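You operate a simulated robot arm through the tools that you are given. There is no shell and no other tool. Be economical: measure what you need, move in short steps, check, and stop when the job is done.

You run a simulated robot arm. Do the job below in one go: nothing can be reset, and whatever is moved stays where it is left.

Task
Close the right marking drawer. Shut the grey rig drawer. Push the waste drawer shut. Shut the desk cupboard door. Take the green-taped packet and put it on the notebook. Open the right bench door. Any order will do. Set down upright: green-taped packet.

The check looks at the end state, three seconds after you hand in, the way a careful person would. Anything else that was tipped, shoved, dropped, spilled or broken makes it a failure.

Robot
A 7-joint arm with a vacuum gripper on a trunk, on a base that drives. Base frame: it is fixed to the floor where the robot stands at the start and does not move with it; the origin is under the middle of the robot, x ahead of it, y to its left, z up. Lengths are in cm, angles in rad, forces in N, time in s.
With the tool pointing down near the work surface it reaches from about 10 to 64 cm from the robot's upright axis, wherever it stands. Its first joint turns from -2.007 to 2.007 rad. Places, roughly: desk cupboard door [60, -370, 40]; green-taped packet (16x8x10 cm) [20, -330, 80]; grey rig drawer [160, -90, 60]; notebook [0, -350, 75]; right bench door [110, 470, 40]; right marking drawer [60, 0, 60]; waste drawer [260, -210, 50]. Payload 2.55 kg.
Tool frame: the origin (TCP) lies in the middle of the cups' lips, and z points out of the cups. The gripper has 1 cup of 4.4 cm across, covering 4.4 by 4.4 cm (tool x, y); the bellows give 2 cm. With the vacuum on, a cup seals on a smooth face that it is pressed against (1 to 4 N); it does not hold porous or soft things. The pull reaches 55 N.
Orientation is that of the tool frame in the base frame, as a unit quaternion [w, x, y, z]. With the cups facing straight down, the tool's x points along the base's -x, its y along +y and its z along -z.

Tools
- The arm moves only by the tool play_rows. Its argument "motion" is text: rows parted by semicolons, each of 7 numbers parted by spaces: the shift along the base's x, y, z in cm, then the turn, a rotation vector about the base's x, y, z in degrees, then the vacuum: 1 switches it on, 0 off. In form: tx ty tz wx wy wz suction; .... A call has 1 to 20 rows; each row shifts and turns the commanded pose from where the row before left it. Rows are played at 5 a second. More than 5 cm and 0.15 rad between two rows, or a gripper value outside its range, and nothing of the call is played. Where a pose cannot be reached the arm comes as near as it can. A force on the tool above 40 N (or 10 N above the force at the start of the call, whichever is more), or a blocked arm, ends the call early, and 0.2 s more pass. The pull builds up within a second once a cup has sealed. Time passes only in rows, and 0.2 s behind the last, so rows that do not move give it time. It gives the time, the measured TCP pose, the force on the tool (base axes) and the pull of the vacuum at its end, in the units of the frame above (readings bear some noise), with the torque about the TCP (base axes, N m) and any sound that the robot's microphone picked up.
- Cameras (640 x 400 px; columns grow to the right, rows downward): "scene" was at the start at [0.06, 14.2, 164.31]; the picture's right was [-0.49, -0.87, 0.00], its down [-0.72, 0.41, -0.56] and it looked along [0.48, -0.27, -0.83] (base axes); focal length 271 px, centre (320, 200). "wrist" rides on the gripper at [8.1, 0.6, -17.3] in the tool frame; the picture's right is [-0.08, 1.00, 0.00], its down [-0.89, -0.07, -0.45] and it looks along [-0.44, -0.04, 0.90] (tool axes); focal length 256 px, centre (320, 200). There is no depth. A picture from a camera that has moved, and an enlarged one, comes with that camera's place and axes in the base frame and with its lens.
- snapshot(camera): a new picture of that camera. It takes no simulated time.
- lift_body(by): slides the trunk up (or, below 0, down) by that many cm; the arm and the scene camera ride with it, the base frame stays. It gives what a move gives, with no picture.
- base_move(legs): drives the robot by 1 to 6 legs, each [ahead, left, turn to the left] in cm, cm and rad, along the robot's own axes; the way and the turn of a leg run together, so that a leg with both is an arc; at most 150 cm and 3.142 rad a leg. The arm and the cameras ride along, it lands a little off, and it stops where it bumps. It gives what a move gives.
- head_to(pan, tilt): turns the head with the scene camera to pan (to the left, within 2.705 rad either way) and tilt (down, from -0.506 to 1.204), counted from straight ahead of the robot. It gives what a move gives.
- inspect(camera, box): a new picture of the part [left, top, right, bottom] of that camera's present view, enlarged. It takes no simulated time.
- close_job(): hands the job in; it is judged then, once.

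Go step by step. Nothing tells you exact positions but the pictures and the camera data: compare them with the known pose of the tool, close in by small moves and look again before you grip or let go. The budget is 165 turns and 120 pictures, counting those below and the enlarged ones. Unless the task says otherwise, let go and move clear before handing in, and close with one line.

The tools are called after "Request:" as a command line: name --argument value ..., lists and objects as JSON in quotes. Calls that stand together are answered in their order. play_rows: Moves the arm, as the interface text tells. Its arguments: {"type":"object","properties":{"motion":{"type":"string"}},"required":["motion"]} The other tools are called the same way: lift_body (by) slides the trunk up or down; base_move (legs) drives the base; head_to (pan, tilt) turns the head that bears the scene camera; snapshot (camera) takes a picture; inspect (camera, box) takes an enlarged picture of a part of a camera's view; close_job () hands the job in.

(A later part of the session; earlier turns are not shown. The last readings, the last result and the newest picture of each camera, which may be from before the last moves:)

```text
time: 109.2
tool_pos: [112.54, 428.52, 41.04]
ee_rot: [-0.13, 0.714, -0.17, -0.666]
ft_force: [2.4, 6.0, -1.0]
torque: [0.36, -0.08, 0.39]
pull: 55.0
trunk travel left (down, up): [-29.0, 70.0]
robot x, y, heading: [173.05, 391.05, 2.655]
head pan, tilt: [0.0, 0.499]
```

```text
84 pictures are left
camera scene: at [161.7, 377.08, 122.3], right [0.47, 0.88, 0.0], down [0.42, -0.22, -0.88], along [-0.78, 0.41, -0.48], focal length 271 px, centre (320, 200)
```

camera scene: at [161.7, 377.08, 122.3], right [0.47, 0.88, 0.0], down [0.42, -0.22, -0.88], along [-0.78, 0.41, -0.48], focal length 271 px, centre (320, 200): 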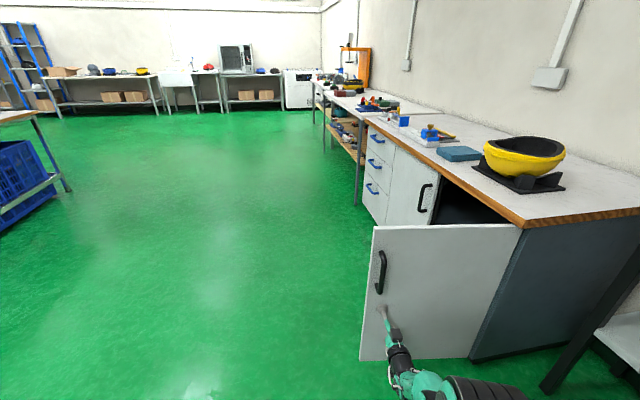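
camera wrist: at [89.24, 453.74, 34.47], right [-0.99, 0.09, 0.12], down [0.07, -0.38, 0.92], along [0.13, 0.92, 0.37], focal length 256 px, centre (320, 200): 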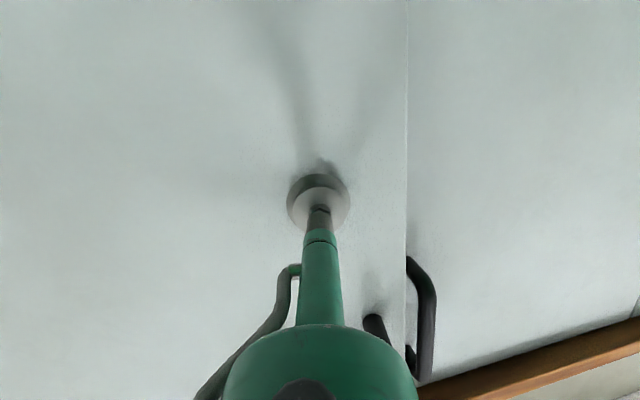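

About 80° open. I release the vacuum and retreat straight back.

Request:
play_rows --motion "0 0 0 0 0 0 0;0 0 0 0 0 0 0;0 0 0 0 0 0 0;0 0 0 0 0 0 0;0 0 0 0 0 0 0"

Request:
base_move --legs '[[-15, 0, 0]]'

Request:
snapshot --camera "scene"

Request:
head_to --pan 1.9 --tilt 0.4

Request:
snapshot --camera "scene"

Request:
head_to --pan 2.7 --tilt 0.4

Request:
snapshot --camera "scene"

```text
time: 110.4
tool_pos: [112.56, 428.44, 40.96]
ee_rot: [-0.13, 0.715, -0.17, -0.666]
ft_force: [-0.8, -0.9, -0.9]
torque: [0.02, 0.0, -0.01]
pull: 0.0
trunk travel left (down, up): [-29.0, 70.0]
robot x, y, heading: [172.72, 391.56, 2.658]
head pan, tilt: [0.0, 0.499]
```

```text
time: 111.8
tool_pos: [125.64, 421.25, 41.05]
ee_rot: [-0.127, 0.715, -0.168, -0.666]
ft_force: [-0.3, -0.5, 0.5]
torque: [0.02, -0.04, -0.01]
pull: 0.1
trunk travel left (down, up): [-29.0, 70.0]
robot x, y, heading: [186.62, 384.18, 2.655]
head pan, tilt: [0.0, 0.499]
```

```text
83 pictures are left
camera scene: at [175.1, 369.97, 122.3], right [0.46, 0.89, 0.0], down [0.42, -0.22, -0.88], along [-0.78, 0.41, -0.48], focal length 271 px, centre (320, 200)
```

scene: 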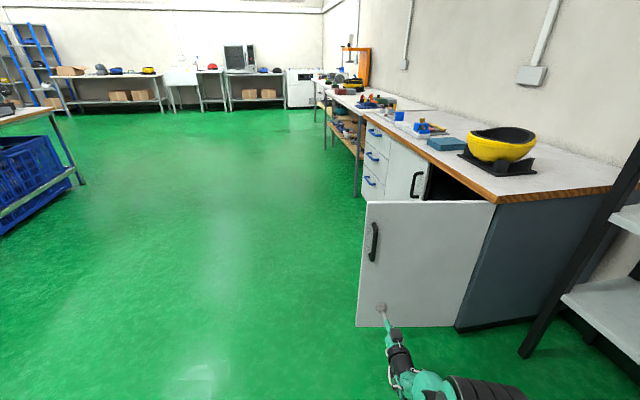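

```text
time: 113.7
tool_pos: [125.58, 421.2, 40.99]
ee_rot: [-0.127, 0.715, -0.167, -0.667]
ft_force: [0.2, 0.4, -0.1]
torque: [0.01, -0.03, -0.01]
pull: 0.1
trunk travel left (down, up): [-29.0, 70.0]
robot x, y, heading: [186.24, 383.87, 2.66]
head pan, tilt: [1.901, 0.4]
```

```text
82 pictures are left
camera scene: at [181.75, 356.59, 123.21], right [-0.99, 0.15, 0.0], down [0.06, 0.38, -0.92], along [-0.14, -0.91, -0.39], focal length 271 px, centre (320, 200)
```

scene: 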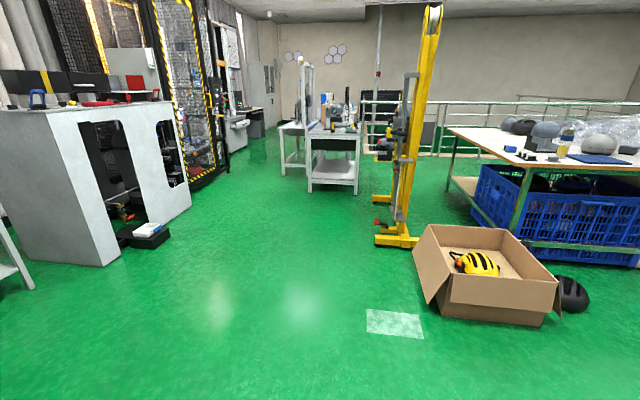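

```text
time: 114.8
tool_pos: [125.74, 421.23, 41.05]
ee_rot: [-0.128, 0.715, -0.168, -0.666]
ft_force: [-0.4, 0.0, -0.3]
torque: [-0.02, -0.01, -0.02]
pull: 0.1
trunk travel left (down, up): [-29.0, 70.0]
robot x, y, heading: [185.97, 384.02, 2.659]
head pan, tilt: [2.7, 0.4]
```

```text
81 pictures are left
camera scene: at [188.74, 358.35, 123.21], right [-0.8, -0.6, 0.0], down [-0.23, 0.31, -0.92], along [0.55, -0.74, -0.39], focal length 271 px, centre (320, 200)
```

scene: 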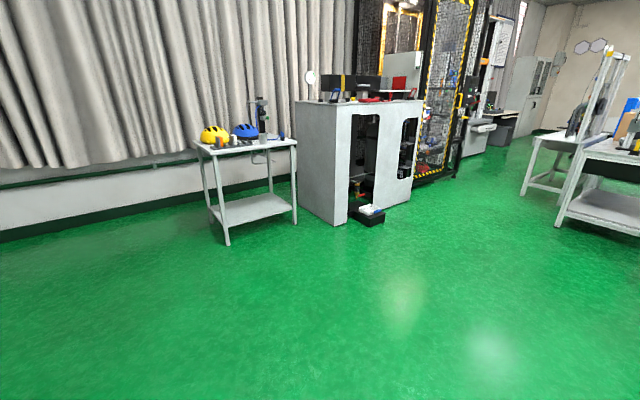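

The door is open. Now I head for the rig: the corridor between the marking bench and the machines is clear, so I turn toward -v and drive into it.

Request:
base_move --legs '[[-20, 0, 0], [0, 0, 1.73], [110, 58, 0], [110, 58, 0], [60, 0, 0]]'

Request:
head_to --pan 0.0 --tilt 0.5

Request:
snapshot --camera "scene"

```text
time: 135.3
tool_pos: [201.34, 5.8, 41.04]
ee_rot: [0.435, 0.583, 0.447, -0.52]
ft_force: [-0.6, 0.2, -0.3]
torque: [0.0, -0.01, 0.0]
pull: 0.0
trunk travel left (down, up): [-29.0, 70.0]
robot x, y, heading: [225.6, 72.62, -1.857]
head pan, tilt: [2.7, 0.4]
```

```text
time: 137.7
tool_pos: [201.43, 5.92, 41.06]
ee_rot: [0.435, 0.583, 0.447, -0.521]
ft_force: [0.6, 0.1, -0.6]
torque: [-0.04, 0.01, 0.0]
pull: 0.0
trunk travel left (down, up): [-29.0, 70.0]
robot x, y, heading: [226.02, 72.38, -1.858]
head pan, tilt: [0.0, 0.499]
```

```text
80 pictures are left
camera scene: at [241.69, 64.58, 122.3], right [-0.96, 0.28, 0.0], down [0.13, 0.46, -0.88], along [-0.25, -0.84, -0.48], focal length 271 px, centre (320, 200)
```

scene: 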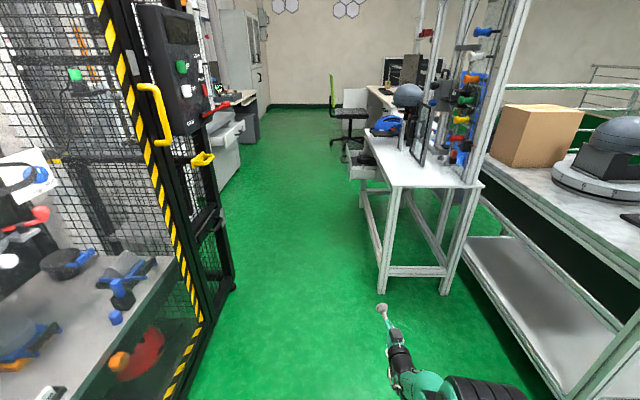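

I see the rig table ahead right with what looks like an open drawer sticking out toward the aisle; zooming in.

Request:
inspect --camera "scene" --box '[180, 60, 480, 240]'

```text
2.13 times, centred on (330, 150) of scene
camera zoom: at [241.69, 64.58, 122.3], right [-0.96, 0.28, 0.0], down [0.13, 0.46, -0.88], along [-0.25, -0.84, -0.48], focal length 577 px, centre (299, 307)
```

zoom: 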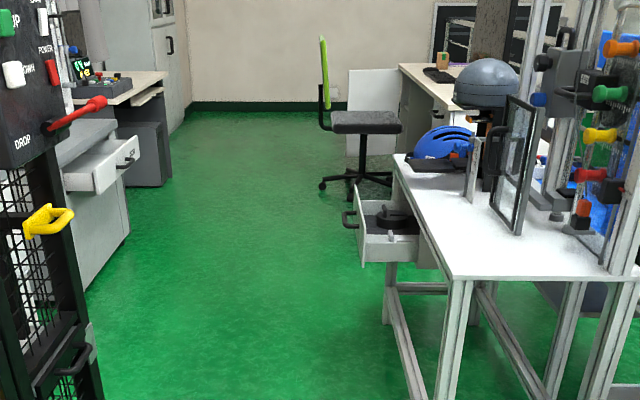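

The grey rig drawer is open toward the aisle at about (178,-89), and the waste drawer is open beyond on the left. The aisle at the booth's levers is narrow, so I'll close the rig drawer with the arm from this side: raise the trunk and turn the tool down first.

Request:
lift_body --by 45

Request:
play_rows --motion "0.85 2.88 0 7.67 -2.26 0 0;0.85 2.88 0 7.67 -2.26 0 0;0.85 2.88 0 7.67 -2.26 0 0;0.85 2.88 0 7.67 -2.26 0 0;0.85 2.88 0 7.67 -2.26 0 0;0 0 0 7.67 -2.26 0 0;0 0 0 7.67 -2.26 0 0;0 0 0 7.67 -2.26 0 0;0 0 0 7.67 -2.26 0 0;0 0 0 7.67 -2.26 0 0;0 0 0 5.5 -1.6 0 0;0 0 0 0 0 0 0"

Request:
snapshot --camera "scene"

```text
refused: 45 is not a number from -40 to 40
```

```text
time: 140.3
tool_pos: [206.37, 18.93, 41.72]
ee_rot: [0.078, 0.807, 0.586, -0.012]
ft_force: [0.3, 0.3, -0.5]
torque: [0.0, 0.01, 0.01]
pull: 0.0
out of reach, approached as far as the arm can: row 8, 9
trunk travel left (down, up): [-29.0, 70.0]
robot x, y, heading: [225.63, 72.46, -1.851]
head pan, tilt: [0.0, 0.499]
```

```text
78 pictures are left
camera scene: at [241.69, 64.58, 122.3], right [-0.96, 0.28, 0.0], down [0.13, 0.46, -0.88], along [-0.25, -0.84, -0.48], focal length 271 px, centre (320, 200)
```

scene: 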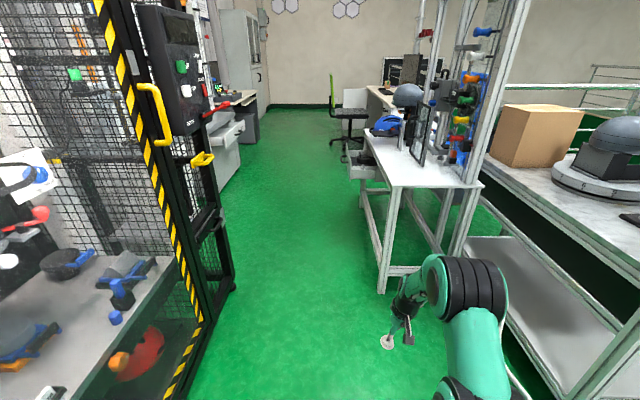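

Tool points down now. I raise it, then move into position beside the drawer, keeping clear of the levers.

Request:
lift_body --by 38

Request:
base_move --legs '[[0, 20, -0.035], [80, 0, 0]]'

Request:
head_to --pan 0.0 --tilt 0.8

Request:
snapshot --camera "scene"

Request:
snapshot --camera "wrist"

```text
time: 144.0
tool_pos: [206.28, 18.91, 79.79]
ee_rot: [0.079, 0.807, 0.585, -0.013]
ft_force: [-0.3, -0.4, -0.3]
torque: [-0.03, 0.01, -0.01]
pull: 0.1
trunk travel left (down, up): [-67.0, 32.0]
robot x, y, heading: [225.66, 72.47, -1.854]
head pan, tilt: [0.0, 0.499]
```

```text
time: 149.5
tool_pos: [197.4, -63.63, 79.65]
ee_rot: [0.079, 0.818, 0.57, -0.015]
ft_force: [-1.5, -0.5, -0.3]
torque: [0.03, -0.03, -0.04]
pull: 0.0
trunk travel left (down, up): [-67.0, 32.0]
robot x, y, heading: [218.8, -10.89, -1.895]
head pan, tilt: [0.0, 0.499]
```

```text
time: 150.3
tool_pos: [197.33, -63.63, 79.75]
ee_rot: [0.079, 0.818, 0.57, -0.014]
ft_force: [0.0, 0.5, -0.1]
torque: [0.01, -0.05, 0.02]
pull: 0.0
trunk travel left (down, up): [-67.0, 32.0]
robot x, y, heading: [219.06, -10.78, -1.897]
head pan, tilt: [0.0, 0.799]
```

```text
77 pictures are left
camera scene: at [234.78, -18.38, 157.71], right [-0.95, 0.32, 0.0], down [0.23, 0.68, -0.7], along [-0.22, -0.66, -0.72], focal length 271 px, centre (320, 200)
```

scene: 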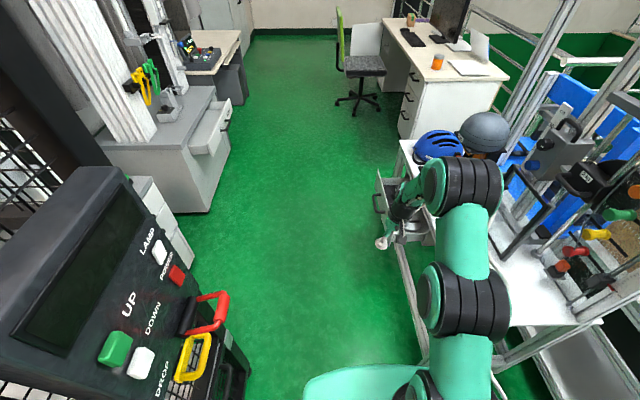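

```text
76 pictures are left
camera wrist: at [199.62, -53.8, 95.95], right [0.9, -0.41, 0.12], down [-0.41, -0.74, 0.53], along [-0.13, -0.53, -0.84], focal length 256 px, centre (320, 200)
```

wrist: 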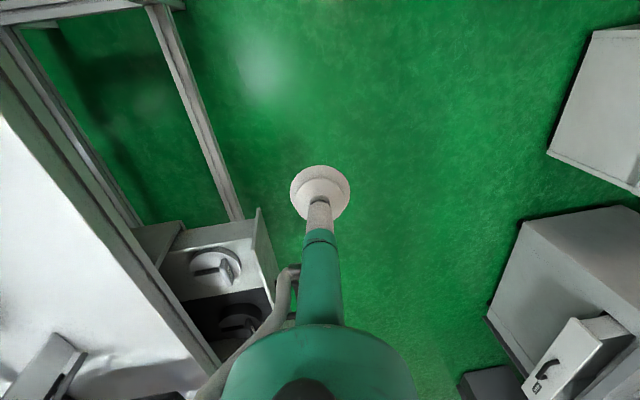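

The drawer front lies at u≈200 between v≈-8 and -54, and the tool is just outside it. I advance 20 cm, tilt the tool 25° so the cup leads, then lower it.

Request:
base_move --legs '[[20, 2, 0]]'

Request:
play_rows --motion "0 0 0 2.6 7.9 0 0;0 0 0 2.6 7.9 0 0;0 0 0 2.6 7.9 0 0;0 0 0 0 0 0 0"

Request:
snapshot --camera "scene"

Request:
snapshot --camera "wrist"

```text
time: 151.9
tool_pos: [193.24, -83.07, 79.8]
ee_rot: [0.079, 0.816, 0.572, -0.014]
ft_force: [0.9, 0.5, -0.6]
torque: [0.0, -0.04, 0.02]
pull: 0.1
trunk travel left (down, up): [-67.0, 32.0]
robot x, y, heading: [214.6, -30.09, -1.892]
head pan, tilt: [0.0, 0.799]
```

```text
time: 152.9
tool_pos: [193.31, -83.01, 79.8]
ee_rot: [-0.096, 0.799, 0.576, -0.143]
ft_force: [-0.6, -1.3, 0.4]
torque: [-0.02, -0.02, 0.0]
pull: 0.0
trunk travel left (down, up): [-67.0, 32.0]
robot x, y, heading: [214.42, -30.34, -1.89]
head pan, tilt: [0.0, 0.799]
```

```text
75 pictures are left
camera scene: at [230.52, -37.61, 157.71], right [-0.95, 0.31, 0.0], down [0.22, 0.68, -0.7], along [-0.22, -0.66, -0.72], focal length 271 px, centre (320, 200)
```

scene: 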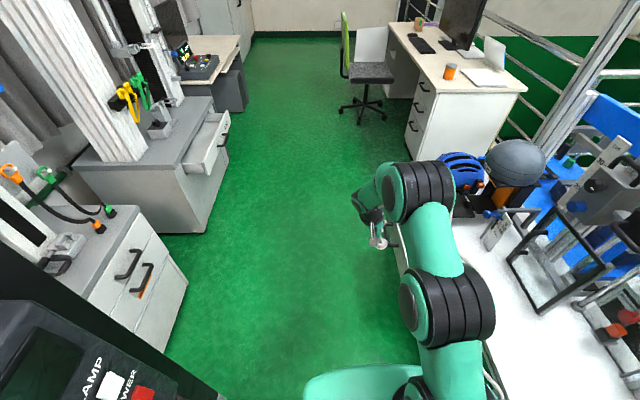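

```text
74 pictures are left
camera wrist: at [202.17, -75.38, 94.86], right [0.87, -0.39, -0.31], down [-0.18, -0.82, 0.55], along [-0.47, -0.42, -0.78], focal length 256 px, centre (320, 200)
```

wrist: 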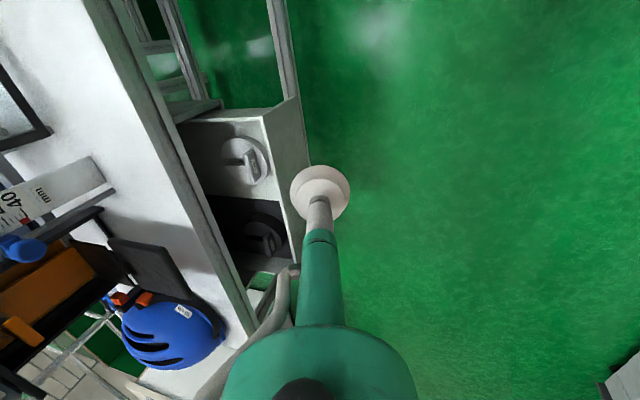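

The drawer front spans v≈-17 to -46 at u≈198. I go 7 cm further ahead and lower the tool beside it.

Request:
base_move --legs '[[7, 0, 0]]'

Request:
lift_body --by -21

Request:
snapshot --camera "wrist"

Request:
snapshot --camera "scene"

```text
time: 153.9
tool_pos: [191.43, -89.95, 79.69]
ee_rot: [-0.096, 0.798, 0.577, -0.143]
ft_force: [0.1, -0.4, -0.3]
torque: [0.0, 0.01, -0.03]
pull: 0.2
trunk travel left (down, up): [-67.0, 32.0]
robot x, y, heading: [212.16, -36.77, -1.886]
head pan, tilt: [0.0, 0.799]
```

```text
time: 156.2
tool_pos: [191.36, -89.75, 58.83]
ee_rot: [-0.097, 0.798, 0.577, -0.143]
ft_force: [-0.7, 0.2, 0.8]
torque: [0.02, -0.02, -0.04]
pull: 0.2
trunk travel left (down, up): [-46.0, 53.0]
robot x, y, heading: [212.5, -36.44, -1.888]
head pan, tilt: [0.0, 0.799]
```

```text
73 pictures are left
camera wrist: at [200.13, -82.09, 73.87], right [0.87, -0.39, -0.31], down [-0.17, -0.82, 0.55], along [-0.46, -0.42, -0.78], focal length 256 px, centre (320, 200)
```

wrist: 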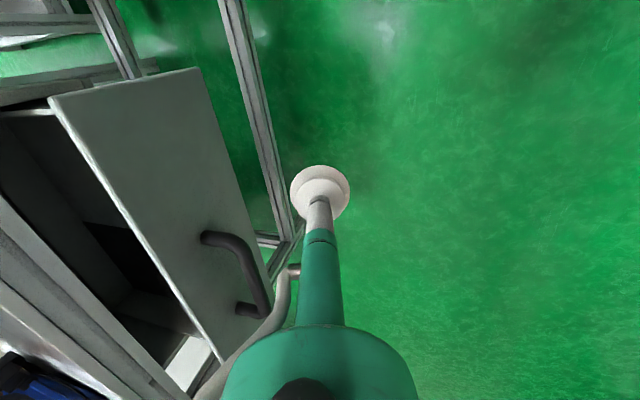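

```text
72 pictures are left
camera scene: at [228.41, -44.26, 136.71], right [-0.95, 0.31, 0.0], down [0.22, 0.68, -0.7], along [-0.22, -0.66, -0.72], focal length 271 px, centre (320, 200)
```

scene: 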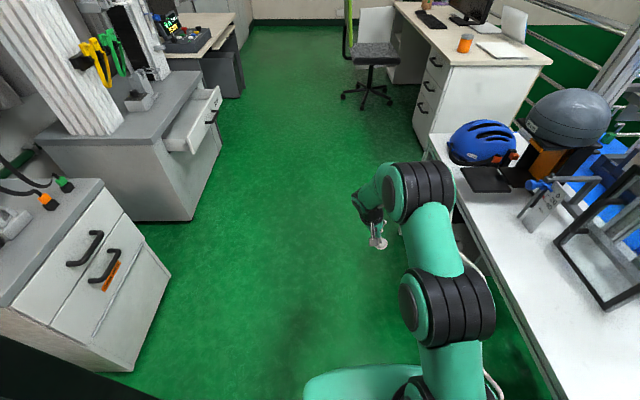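

Cup is level with the face, beside the handle and about 10 cm away. I shift slightly clear of the handle and push toward the rig.

Request:
play_rows --motion "0.47 1.4 0 0 0 0 0;-2.85 0.94 0 0 0 0 0;-2.85 0.94 0 0 0 0 0;-2.85 0.94 0 0 0 0 0;-1.9 0.63 0 0 0 0 0;-1.9 0.63 0 0 0 0 0;-1.9 0.63 0 0 0 0 0;0 0 0 0 0 0 0"

Request:
snapshot --camera "wrist"

```text
time: 158.0
tool_pos: [177.58, -83.57, 58.87]
ee_rot: [-0.096, 0.798, 0.577, -0.143]
ft_force: [0.8, -0.2, -0.6]
torque: [0.03, -0.03, 0.02]
pull: 0.0
trunk travel left (down, up): [-46.0, 53.0]
robot x, y, heading: [212.63, -36.36, -1.879]
head pan, tilt: [0.0, 0.799]
```

```text
71 pictures are left
camera wrist: at [186.42, -75.87, 73.95], right [0.87, -0.39, -0.31], down [-0.17, -0.82, 0.55], along [-0.46, -0.42, -0.78], focal length 256 px, centre (320, 200)
```

wrist: 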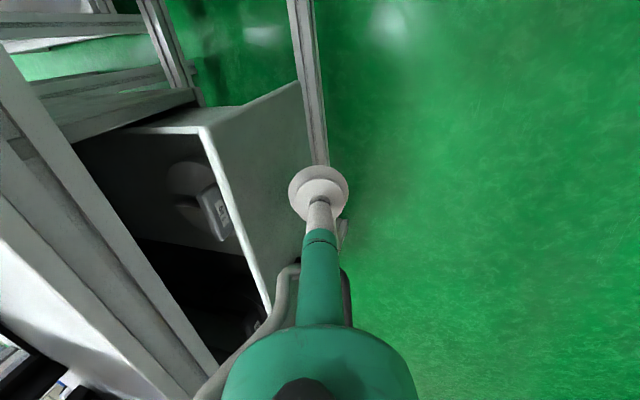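

In contact now. Continuing the push.

Request:
play_rows --motion "-1.9 0.63 0 0 0 0 0;-1.9 0.63 0 0 0 0 0;-1.9 0.63 0 0 0 0 0;-1.9 0.63 0 0 0 0 0;0 0 0 0 0 0 0"

Request:
snapshot --camera "wrist"

Request:
snapshot --camera "scene"

```text
time: 159.2
tool_pos: [169.74, -81.1, 58.64]
ee_rot: [-0.096, 0.798, 0.577, -0.144]
ft_force: [-0.2, 0.7, -0.7]
torque: [-0.03, -0.02, -0.01]
pull: 0.1
trunk travel left (down, up): [-46.0, 53.0]
robot x, y, heading: [212.13, -37.26, -1.887]
head pan, tilt: [0.0, 0.799]
```

```text
70 pictures are left
camera wrist: at [178.5, -73.41, 73.7], right [0.87, -0.39, -0.31], down [-0.17, -0.82, 0.55], along [-0.47, -0.42, -0.78], focal length 256 px, centre (320, 200)
```

wrist: 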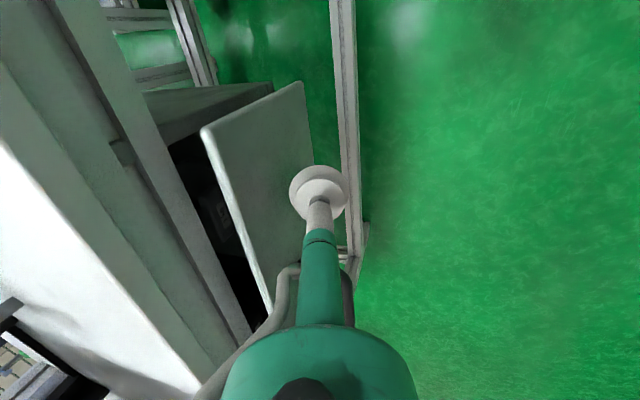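

```text
69 pictures are left
camera scene: at [228.4, -44.26, 136.7], right [-0.95, 0.31, 0.0], down [0.22, 0.68, -0.7], along [-0.22, -0.66, -0.72], focal length 271 px, centre (320, 200)
```

scene: 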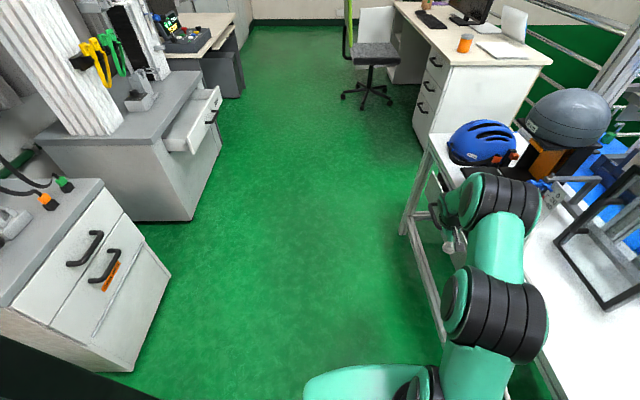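

About 4 cm left; small force-limited steps.

Request:
play_rows --motion "-0.95 0.31 0 0 0 0 0;-0.95 0.31 0 0 0 0 0;-0.95 0.31 0 0 0 0 0;-0.95 0.31 0 0 0 0 0;0 0 0 0 0 0 0"

Request:
snapshot --camera "wrist"

```text
time: 160.4
tool_pos: [166.66, -80.05, 58.69]
ee_rot: [-0.096, 0.798, 0.578, -0.14]
ft_force: [21.2, -9.1, -4.6]
torque: [0.13, 0.11, 0.03]
pull: 0.2
trunk travel left (down, up): [-46.0, 53.0]
robot x, y, heading: [212.48, -36.82, -1.884]
head pan, tilt: [0.0, 0.799]
```

```text
68 pictures are left
camera wrist: at [175.28, -72.39, 73.69], right [0.87, -0.39, -0.31], down [-0.17, -0.82, 0.54], along [-0.46, -0.42, -0.78], focal length 256 px, centre (320, 200)
```

wrist: 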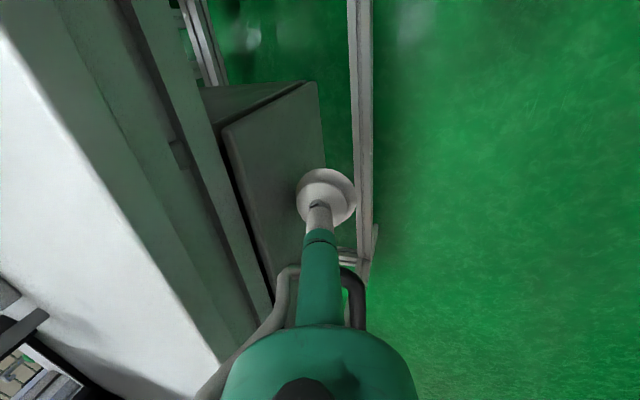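

The drawer is flush with its cabinet and resists with 23 N: closed. I retreat and check.

Request:
play_rows --motion "2.85 -0.94 0 0 0 0 0;2.85 -0.94 0 0 0 0 0;2.85 -0.94 0 0 0 0 0;2.85 -0.94 0 0 0 0 0;2.85 -0.94 0 0 0 0 0;2.85 -0.94 0 0 0 0 0;2.85 -0.94 0 0 0 0 0;2.85 -0.94 0 0 0 0 0;2.85 -0.94 0 0 0 0 0"

Request:
snapshot --camera "wrist"

Request:
snapshot --camera "scene"

```text
time: 162.4
tool_pos: [191.68, -88.11, 58.74]
ee_rot: [-0.096, 0.799, 0.577, -0.143]
ft_force: [0.0, -0.4, 0.3]
torque: [-0.01, -0.05, 0.01]
pull: 0.0
trunk travel left (down, up): [-46.0, 53.0]
robot x, y, heading: [212.17, -36.65, -1.886]
head pan, tilt: [0.0, 0.799]
```

```text
67 pictures are left
camera wrist: at [200.48, -80.57, 73.87], right [0.87, -0.39, -0.31], down [-0.17, -0.82, 0.55], along [-0.47, -0.42, -0.78], focal length 256 px, centre (320, 200)
```

wrist: 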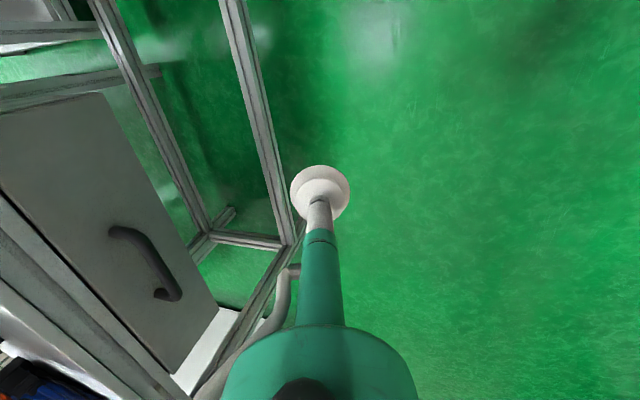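

```text
66 pictures are left
camera scene: at [228.43, -44.27, 136.7], right [-0.95, 0.31, 0.0], down [0.22, 0.68, -0.7], along [-0.22, -0.66, -0.72], focal length 271 px, centre (320, 200)
```

scene: 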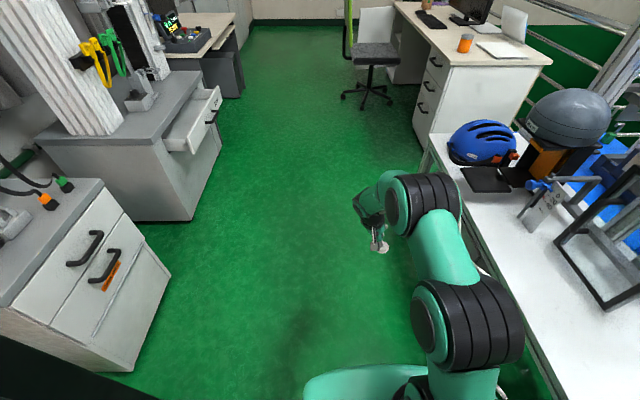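

Rig drawer is closed. Next the waste drawer on the left cabinet: I drive down the aisle, turn to face it and level the tool again.

Request:
base_move --legs '[[135, 0, 0], [0, 0, 1.568]]'

Request:
play_rows --motion "0 0 0 7.9 -2.6 0 0;0 0 0 7.9 -2.6 0 0;0 0 0 7.9 -2.6 0 0;1.9 -0.63 0 -2.5 -7.6 0 0;1.9 -0.63 0 -2.5 -7.6 0 0;1.9 -0.63 0 -2.5 -7.6 0 0;1.9 -0.63 0 -2.5 -7.6 0 0;1.9 -0.63 0 -2.5 -7.6 0 0;1.9 -0.63 0 -2.5 -7.6 0 0;1.9 -0.63 0 -2.5 -7.6 0 0;0 0 0 -2.5 -7.6 0 0;0 0 0 -2.5 -7.6 0 0;0 0 0 -2.5 -7.6 0 0;0 0 0 -2.5 -7.6 0 0;0 0 0 0 0 0 0"

Request:
head_to --pan 0.0 --tilt 0.7

Request:
snapshot --camera "scene"

Request:
snapshot --camera "wrist"

```text
time: 172.9
tool_pos: [221.7, -189.64, 58.78]
ee_rot: [0.031, 0.174, 0.969, -0.17]
ft_force: [-0.2, -0.5, -0.2]
torque: [-0.02, -0.02, 0.02]
pull: 0.0
trunk travel left (down, up): [-46.0, 53.0]
robot x, y, heading: [171.18, -166.74, -0.35]
head pan, tilt: [0.0, 0.799]
```

```text
time: 176.1
tool_pos: [236.14, -194.39, 58.9]
ee_rot: [0.678, 0.105, 0.726, -0.048]
ft_force: [-0.2, 0.7, -0.5]
torque: [-0.02, 0.0, -0.01]
pull: 0.1
out of reach, approached as far as the arm can: row 13, 14
trunk travel left (down, up): [-46.0, 53.0]
robot x, y, heading: [171.02, -167.17, -0.347]
head pan, tilt: [0.0, 0.799]
```

```text
time: 176.8
tool_pos: [236.17, -194.37, 58.93]
ee_rot: [0.678, 0.105, 0.726, -0.048]
ft_force: [-0.4, -0.1, -0.4]
torque: [-0.03, -0.02, -0.03]
pull: 0.1
trunk travel left (down, up): [-46.0, 53.0]
robot x, y, heading: [171.19, -167.18, -0.347]
head pan, tilt: [0.0, 0.7]
```

```text
65 pictures are left
camera scene: at [179.32, -151.37, 137.52], right [-0.34, -0.94, 0.0], down [-0.61, 0.22, -0.76], along [0.72, -0.26, -0.64], focal length 271 px, centre (320, 200)
```

scene: 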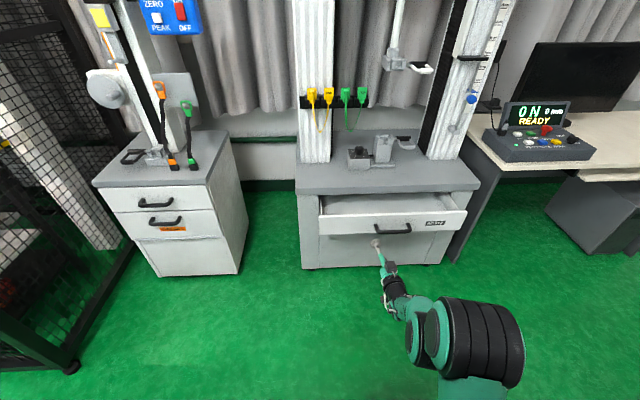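

```text
64 pictures are left
camera wrist: at [219.01, -189.42, 52.25], right [0.22, 0.96, 0.15], down [-0.4, -0.05, 0.92], along [0.89, -0.26, 0.37], focal length 256 px, centre (320, 200)
```

wrist: 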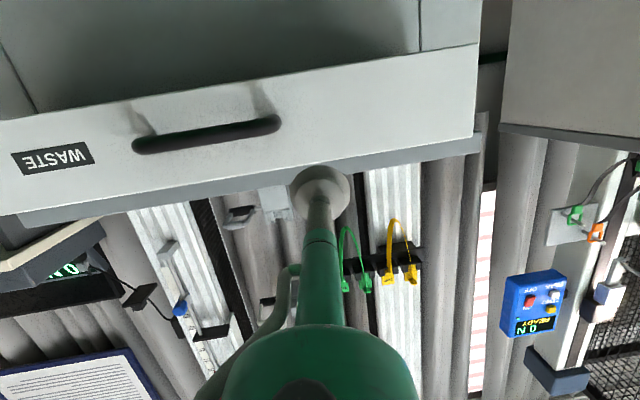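

The "WASTE" drawer is right ahead. I lower 4 cm, correct heading, and push by driving.

Request:
lift_body --by -4

Request:
base_move --legs '[[0, 0, 0.03], [20, 0, 0]]'

Request:
snapshot --camera "scene"

Request:
snapshot --camera "wrist"

```text
time: 177.6
tool_pos: [236.13, -194.53, 54.86]
ee_rot: [0.678, 0.104, 0.726, -0.048]
ft_force: [-0.1, 0.1, -0.4]
torque: [-0.01, 0.01, -0.04]
pull: 0.1
trunk travel left (down, up): [-42.0, 57.0]
robot x, y, heading: [171.13, -166.94, -0.348]
head pan, tilt: [0.0, 0.7]
```

```text
time: 179.6
tool_pos: [256.06, -199.49, 55.01]
ee_rot: [0.678, 0.097, 0.727, -0.041]
ft_force: [0.0, 0.5, 0.0]
torque: [-0.02, -0.01, -0.04]
pull: 0.1
trunk travel left (down, up): [-42.0, 57.0]
robot x, y, heading: [189.97, -173.55, -0.328]
head pan, tilt: [0.0, 0.7]
```

```text
63 pictures are left
camera scene: at [198.29, -157.68, 133.53], right [-0.32, -0.95, 0.0], down [-0.61, 0.21, -0.76], along [0.72, -0.25, -0.64], focal length 271 px, centre (320, 200)
```

scene: 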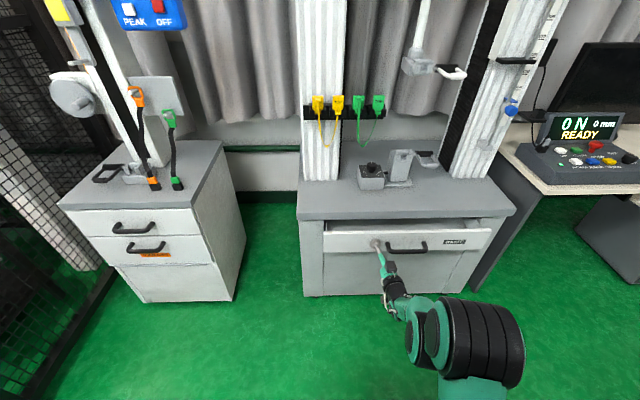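

```text
62 pictures are left
camera wrist: at [238.76, -194.88, 48.25], right [0.2, 0.97, 0.15], down [-0.4, -0.06, 0.92], along [0.9, -0.24, 0.37], focal length 256 px, centre (320, 200)
```

wrist: 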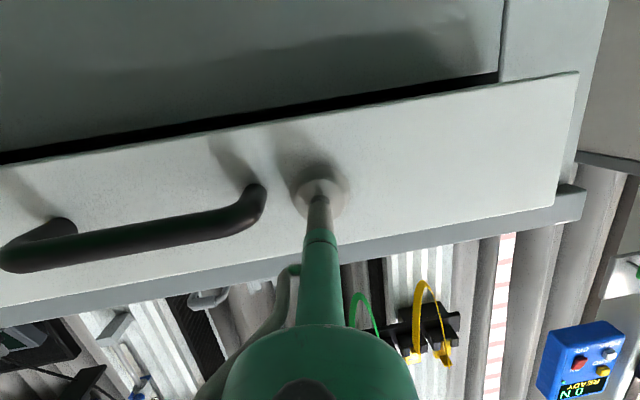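

Nearly in. I finish with force-limited arm steps.

Request:
play_rows --motion "0.95 -0.31 0 0 0 0 0;0.95 -0.31 0 0 0 0 0;0.95 -0.31 0 0 0 0 0;0.95 -0.31 0 0 0 0 0;0.95 -0.31 0 0 0 0 0;0.95 -0.31 0 0 0 0 0;0.95 -0.31 0 0 0 0 0;0 0 0 0 0 0 0"

Request:
inspect --camera "scene" --box '[280, 170, 540, 310]'

```text
time: 181.4
tool_pos: [262.7, -201.65, 54.86]
ee_rot: [0.677, 0.098, 0.728, -0.041]
ft_force: [-2.4, 1.4, -0.2]
torque: [0.01, -0.06, -0.03]
pull: 0.1
trunk travel left (down, up): [-42.0, 57.0]
robot x, y, heading: [190.22, -173.53, -0.33]
head pan, tilt: [0.0, 0.7]
```

```text
2.46 times, centred on (410, 240) of scene
camera zoom: at [198.26, -157.66, 133.52], right [-0.32, -0.95, 0.0], down [-0.61, 0.21, -0.76], along [0.72, -0.25, -0.64], focal length 666 px, centre (98, 102)
```

zoom: 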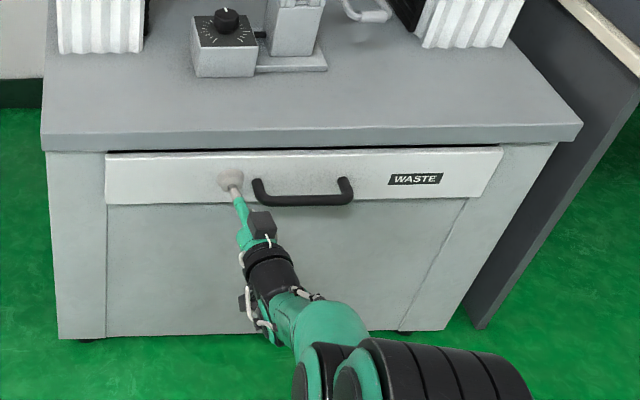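

Almost flush; a few more steps until it resists.

Request:
play_rows --motion "0.67 -0.22 0 0 0 0 0;0.67 -0.22 0 0 0 0 0;0.67 -0.22 0 0 0 0 0;0.67 -0.22 0 0 0 0 0;0 0 0 0 0 0 0"

Request:
inspect --camera "scene" --box '[280, 170, 540, 310]'

```text
time: 182.1
tool_pos: [263.68, -201.92, 54.44]
ee_rot: [0.676, 0.097, 0.729, -0.039]
ft_force: [-16.9, 5.6, 4.8]
torque: [0.12, 0.1, -0.13]
pull: 0.1
trunk travel left (down, up): [-42.0, 57.0]
robot x, y, heading: [190.64, -173.49, -0.327]
head pan, tilt: [0.0, 0.7]
stopped in row 3: the force on the tool passed its limit (the readings are from after the stop); the commanded pose is now the measured one
```

```text
2.46 times, centred on (410, 240) of scene
camera zoom: at [197.93, -157.56, 133.55], right [-0.32, -0.95, 0.0], down [-0.61, 0.21, -0.77], along [0.73, -0.25, -0.64], focal length 666 px, centre (98, 102)
```

zoom: 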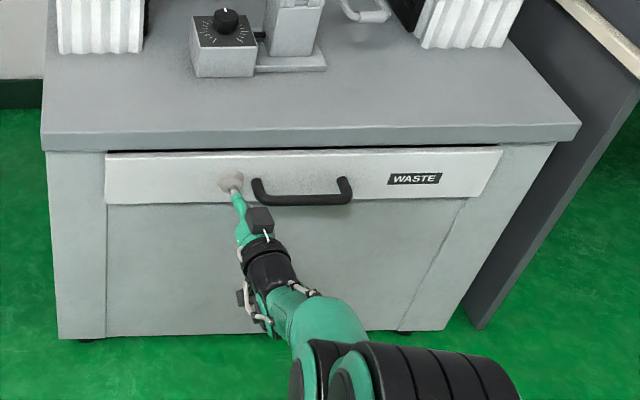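

It's at its stop. I back off and look toward the desk.

Request:
base_move --legs '[[-15, 0, 0]]'

Request:
head_to --pan -1.7 --tilt 0.5

Request:
snapshot --camera "scene"

Request:
head_to --pan -2.3 --tilt 0.5

Request:
snapshot --camera "scene"

```text
time: 183.5
tool_pos: [249.46, -196.61, 54.55]
ee_rot: [0.677, 0.094, 0.729, -0.037]
ft_force: [-0.8, 0.4, 0.1]
torque: [-0.03, 0.02, 0.02]
pull: 0.1
trunk travel left (down, up): [-42.0, 57.0]
robot x, y, heading: [175.24, -168.85, -0.324]
head pan, tilt: [0.0, 0.7]
```

```text
time: 185.2
tool_pos: [249.56, -196.62, 54.52]
ee_rot: [0.677, 0.094, 0.73, -0.036]
ft_force: [-0.8, 0.4, 0.3]
torque: [-0.02, 0.0, 0.04]
pull: 0.1
trunk travel left (down, up): [-42.0, 57.0]
robot x, y, heading: [175.58, -168.44, -0.322]
head pan, tilt: [-1.7, 0.499]
```

```text
59 pictures are left
camera scene: at [171.51, -158.2, 135.3], right [-0.9, 0.43, 0.0], down [0.21, 0.43, -0.88], along [-0.38, -0.79, -0.48], focal length 271 px, centre (320, 200)
```

scene: 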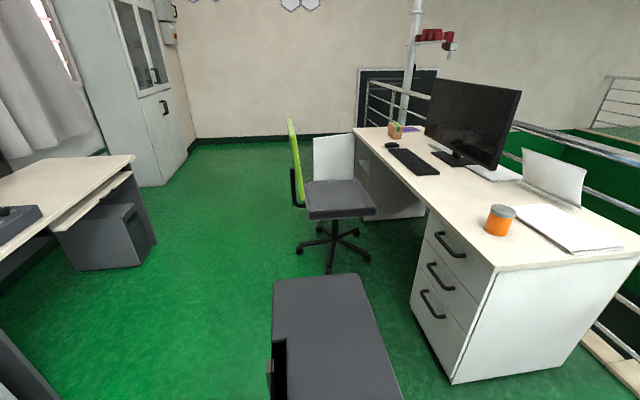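

```text
time: 186.2
tool_pos: [249.43, -196.56, 54.4]
ee_rot: [0.677, 0.094, 0.729, -0.037]
ft_force: [0.2, -0.7, 0.4]
torque: [0.01, 0.0, 0.0]
pull: 0.1
trunk travel left (down, up): [-42.0, 57.0]
robot x, y, heading: [175.53, -168.91, -0.323]
head pan, tilt: [-2.3, 0.499]
```

```text
58 pictures are left
camera scene: at [167.58, -154.53, 135.3], right [-0.5, 0.87, 0.0], down [0.42, 0.24, -0.88], along [-0.76, -0.44, -0.48], focal length 271 px, centre (320, 200)
```

scene: 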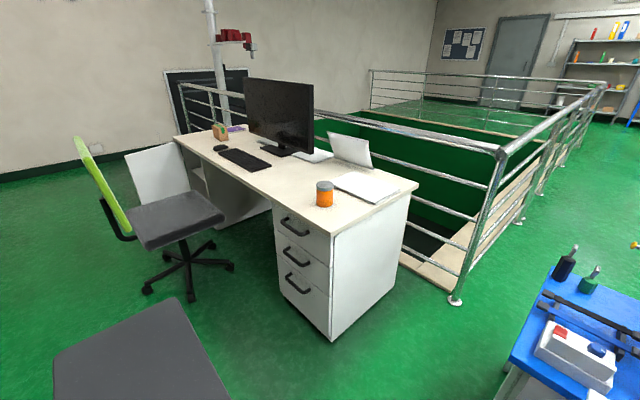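

The desk's far end has the open cupboard door (white panel behind the chair), and the packet sits near it on the desk. Zooming in.

Request:
inspect --camera "scene" --box '[80, 90, 320, 240]'

Request:
head_to --pan -1.7 --tilt 0.5

Request:
inspect --camera "scene" --box '[260, 100, 460, 225]'

```text
2.67 times, centred on (200, 165) of scene
camera zoom: at [167.58, -154.53, 135.3], right [-0.5, 0.87, 0.0], down [0.42, 0.24, -0.88], along [-0.76, -0.44, -0.48], focal length 722 px, centre (640, 293)
```

zoom: 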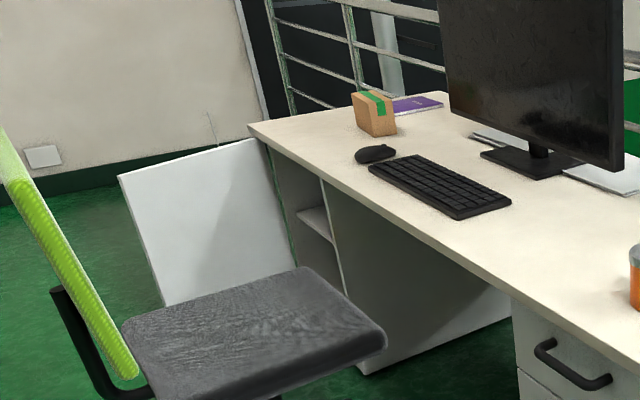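

```text
time: 187.2
tool_pos: [249.6, -196.61, 54.57]
ee_rot: [0.676, 0.094, 0.729, -0.037]
ft_force: [0.5, 0.3, -0.3]
torque: [0.0, 0.01, -0.02]
pull: 0.0
trunk travel left (down, up): [-42.0, 57.0]
robot x, y, heading: [175.62, -168.63, -0.325]
head pan, tilt: [-1.7, 0.499]
```

```text
3.20 times, centred on (360, 162) of scene
camera zoom: at [171.5, -158.19, 135.3], right [-0.9, 0.44, 0.0], down [0.21, 0.43, -0.88], along [-0.38, -0.79, -0.48], focal length 866 px, centre (192, 320)
```

zoom: 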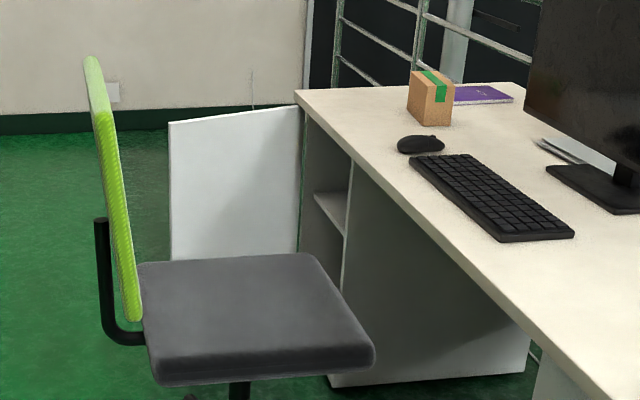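

Packet and purple notebook are near the desk's far end; the cupboard door hinges at the far corner (~u149,v-338) and stands ~72° open with its tip near (u188,v-325). I drive round behind the chair to the far side and face the door diagonally.

Request:
base_move --legs '[[0, 0, -1.566], [135, 17, 0], [135, 17, 0]]'

Request:
head_to --pan -1.2 --tilt 0.6

Request:
snapshot --camera "scene"

```text
time: 199.2
tool_pos: [109.95, -378.57, 54.54]
ee_rot: [0.428, 0.603, 0.421, -0.525]
ft_force: [-0.2, -0.5, 0.2]
torque: [0.0, -0.01, 0.01]
pull: 0.0
trunk travel left (down, up): [-42.0, 57.0]
robot x, y, heading: [144.4, -307.46, -1.983]
head pan, tilt: [-1.7, 0.499]
stopped in leg 3: the robot was blocked; the commanded pose is now the measured one
```

```text
time: 200.2
tool_pos: [109.91, -378.61, 54.45]
ee_rot: [0.427, 0.603, 0.421, -0.526]
ft_force: [-0.7, 0.2, -0.6]
torque: [0.01, 0.0, 0.01]
pull: 0.1
trunk travel left (down, up): [-42.0, 57.0]
robot x, y, heading: [144.57, -307.85, -1.989]
head pan, tilt: [-1.201, 0.6]
```

```text
55 pictures are left
camera scene: at [154.32, -308.88, 134.39], right [0.05, 1.0, 0.0], down [0.56, -0.03, -0.83], along [-0.82, 0.04, -0.56], focal length 271 px, centre (320, 200)
```

scene: 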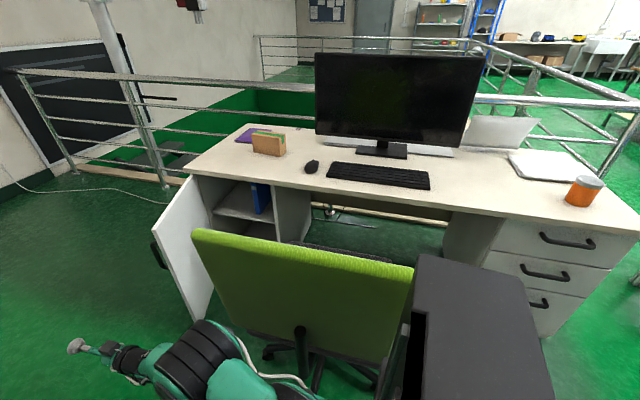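

I brushed the chair (heading drifted), but its backrest corner still computes to the same place as before, so it hasn't moved. I sidestep left, straighten and continue.

Request:
base_move --legs '[[0, 18, 0], [0, 0, 0.1]]'

Request:
base_move --legs '[[140, 0, 0]]'

Request:
snapshot --camera "scene"

```text
time: 202.2
tool_pos: [133.77, -389.07, 54.47]
ee_rot: [0.453, 0.581, 0.45, -0.504]
ft_force: [0.2, 0.0, -0.1]
torque: [-0.02, 0.02, 0.0]
pull: 0.1
trunk travel left (down, up): [-42.0, 57.0]
robot x, y, heading: [161.51, -315.27, -1.89]
head pan, tilt: [-1.201, 0.6]
```

```text
time: 209.0
tool_pos: [87.75, -516.16, 54.41]
ee_rot: [0.446, 0.589, 0.442, -0.51]
ft_force: [0.9, -0.4, -0.6]
torque: [-0.01, -0.03, 0.01]
pull: 0.0
trunk travel left (down, up): [-42.0, 57.0]
robot x, y, heading: [117.8, -443.0, -1.914]
head pan, tilt: [-1.201, 0.6]
```

```text
54 pictures are left
camera scene: at [127.18, -443.6, 134.39], right [-0.02, 1.0, 0.0], down [0.56, 0.01, -0.83], along [-0.82, -0.02, -0.56], focal length 271 px, centre (320, 200)
```

scene: 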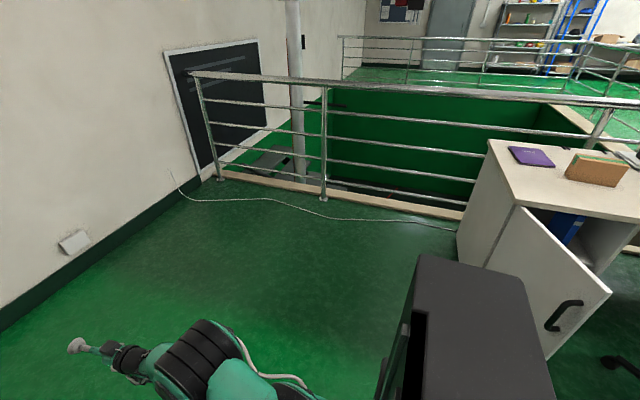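

The door with its handle is visible now, and the floor here is free. I shift a bit away and turn right to face the door diagonally.

Request:
base_move --legs '[[0, 12, 0], [0, 0, -1.2], [0, 0, -1.13]]'

Request:
head_to --pan 0.0 --tilt 0.7

Request:
snapshot --camera "scene"

Request:
snapshot --camera "wrist"

```text
time: 215.9
tool_pos: [91.94, -377.17, 54.57]
ee_rot: [-0.275, 0.648, -0.347, -0.619]
ft_force: [1.0, -0.3, 0.2]
torque: [-0.01, -0.01, 0.01]
pull: 0.1
trunk travel left (down, up): [-42.0, 57.0]
robot x, y, heading: [128.83, -447.33, 2.1]
head pan, tilt: [-1.201, 0.6]
```

```text
time: 217.3
tool_pos: [91.95, -377.11, 54.43]
ee_rot: [-0.276, 0.648, -0.347, -0.619]
ft_force: [-0.8, 0.8, 0.1]
torque: [0.01, 0.0, -0.01]
pull: 0.1
trunk travel left (down, up): [-42.0, 57.0]
robot x, y, heading: [128.53, -446.72, 2.096]
head pan, tilt: [0.0, 0.7]
```

```text
53 pictures are left
camera scene: at [111.92, -453.71, 133.53], right [0.87, 0.5, 0.0], down [0.32, -0.56, -0.76], along [-0.38, 0.66, -0.64], focal length 271 px, centre (320, 200)
```

scene: 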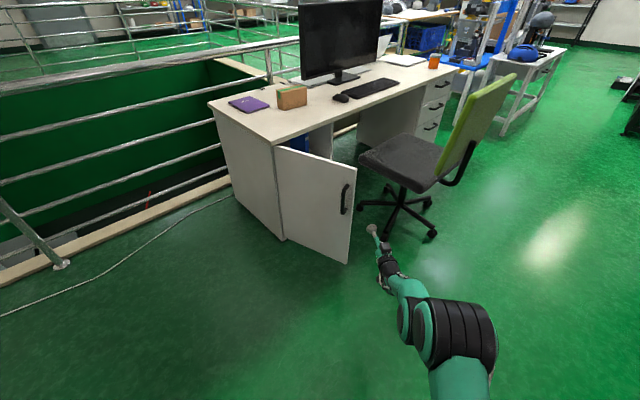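

```text
52 pictures are left
camera wrist: at [101.86, -391.95, 47.89], right [-0.79, -0.6, 0.15], down [0.34, -0.21, 0.92], along [-0.52, 0.77, 0.37], focal length 256 px, centre (320, 200)
```

wrist: 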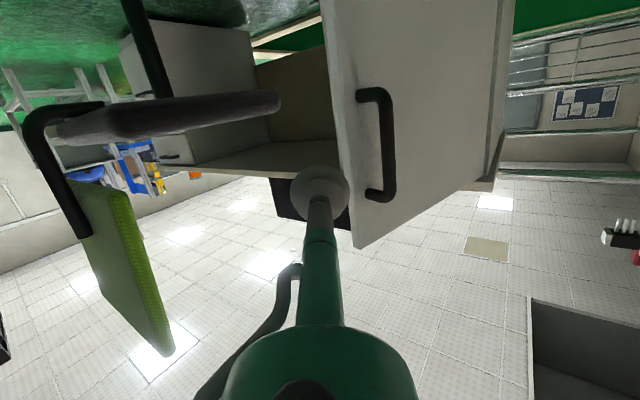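

I'll push along a diagonal that ends flush, at z≈36 to stay below the handle: lower, sidestep left 17.7 cm and close in.

Request:
lift_body --by -19

Request:
base_move --legs '[[0, 17.7, 0], [22, 0, 0]]'

Request:
snapshot --camera "scene"

Request:
snapshot --camera "wrist"

```text
time: 219.4
tool_pos: [91.85, -377.06, 35.38]
ee_rot: [-0.275, 0.649, -0.347, -0.619]
ft_force: [0.0, -0.4, 0.7]
torque: [-0.04, 0.0, -0.02]
pull: 0.1
trunk travel left (down, up): [-23.0, 76.0]
robot x, y, heading: [128.83, -446.82, 2.094]
head pan, tilt: [0.0, 0.7]
```

```text
time: 222.1
tool_pos: [65.81, -367.09, 35.48]
ee_rot: [-0.276, 0.648, -0.349, -0.619]
ft_force: [-0.5, -0.7, 0.2]
torque: [-0.04, 0.04, 0.01]
pull: 0.0
trunk travel left (down, up): [-23.0, 76.0]
robot x, y, heading: [102.46, -437.26, 2.093]
head pan, tilt: [0.0, 0.7]
```

```text
51 pictures are left
camera scene: at [85.62, -443.75, 114.53], right [0.87, 0.5, 0.0], down [0.32, -0.56, -0.76], along [-0.38, 0.66, -0.64], focal length 271 px, centre (320, 200)
```

scene: 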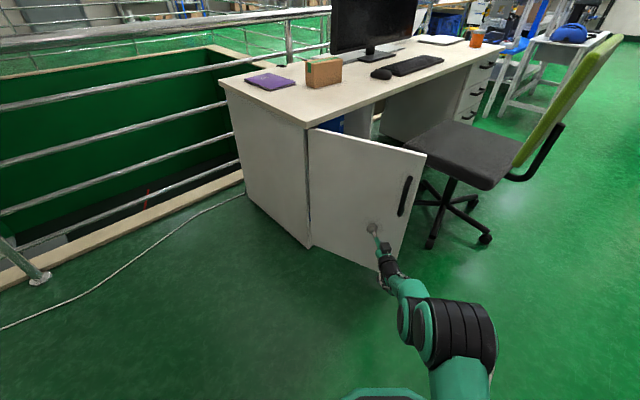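

```text
50 pictures are left
camera wrist: at [75.79, -381.95, 28.89], right [-0.79, -0.59, 0.15], down [0.33, -0.21, 0.92], along [-0.51, 0.78, 0.37], focal length 256 px, centre (320, 200)
```

wrist: 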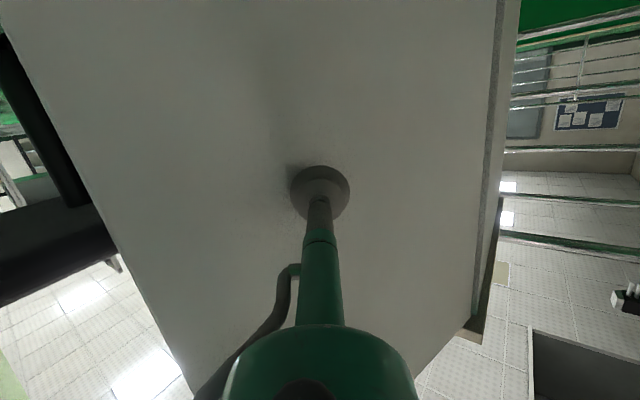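

The cup is about to touch the door below the handle. I push ahead.

Request:
base_move --legs '[[16, 0, 0]]'

Request:
snapshot --camera "scene"

```text
time: 223.6
tool_pos: [57.8, -353.21, 35.4]
ee_rot: [-0.275, 0.648, -0.348, -0.619]
ft_force: [0.2, 0.5, 1.7]
torque: [-0.01, 0.05, 0.02]
pull: 0.1
trunk travel left (down, up): [-23.0, 76.0]
robot x, y, heading: [94.18, -423.13, 2.089]
head pan, tilt: [0.0, 0.7]
```

```text
49 pictures are left
camera scene: at [77.64, -429.84, 114.53], right [0.87, 0.5, 0.0], down [0.32, -0.56, -0.76], along [-0.38, 0.66, -0.64], focal length 271 px, centre (320, 200)
```

scene: 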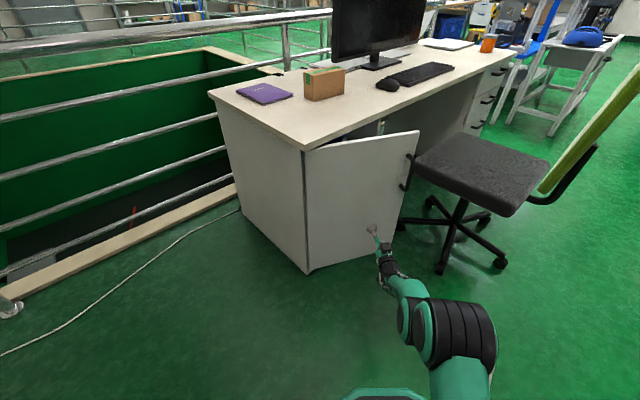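

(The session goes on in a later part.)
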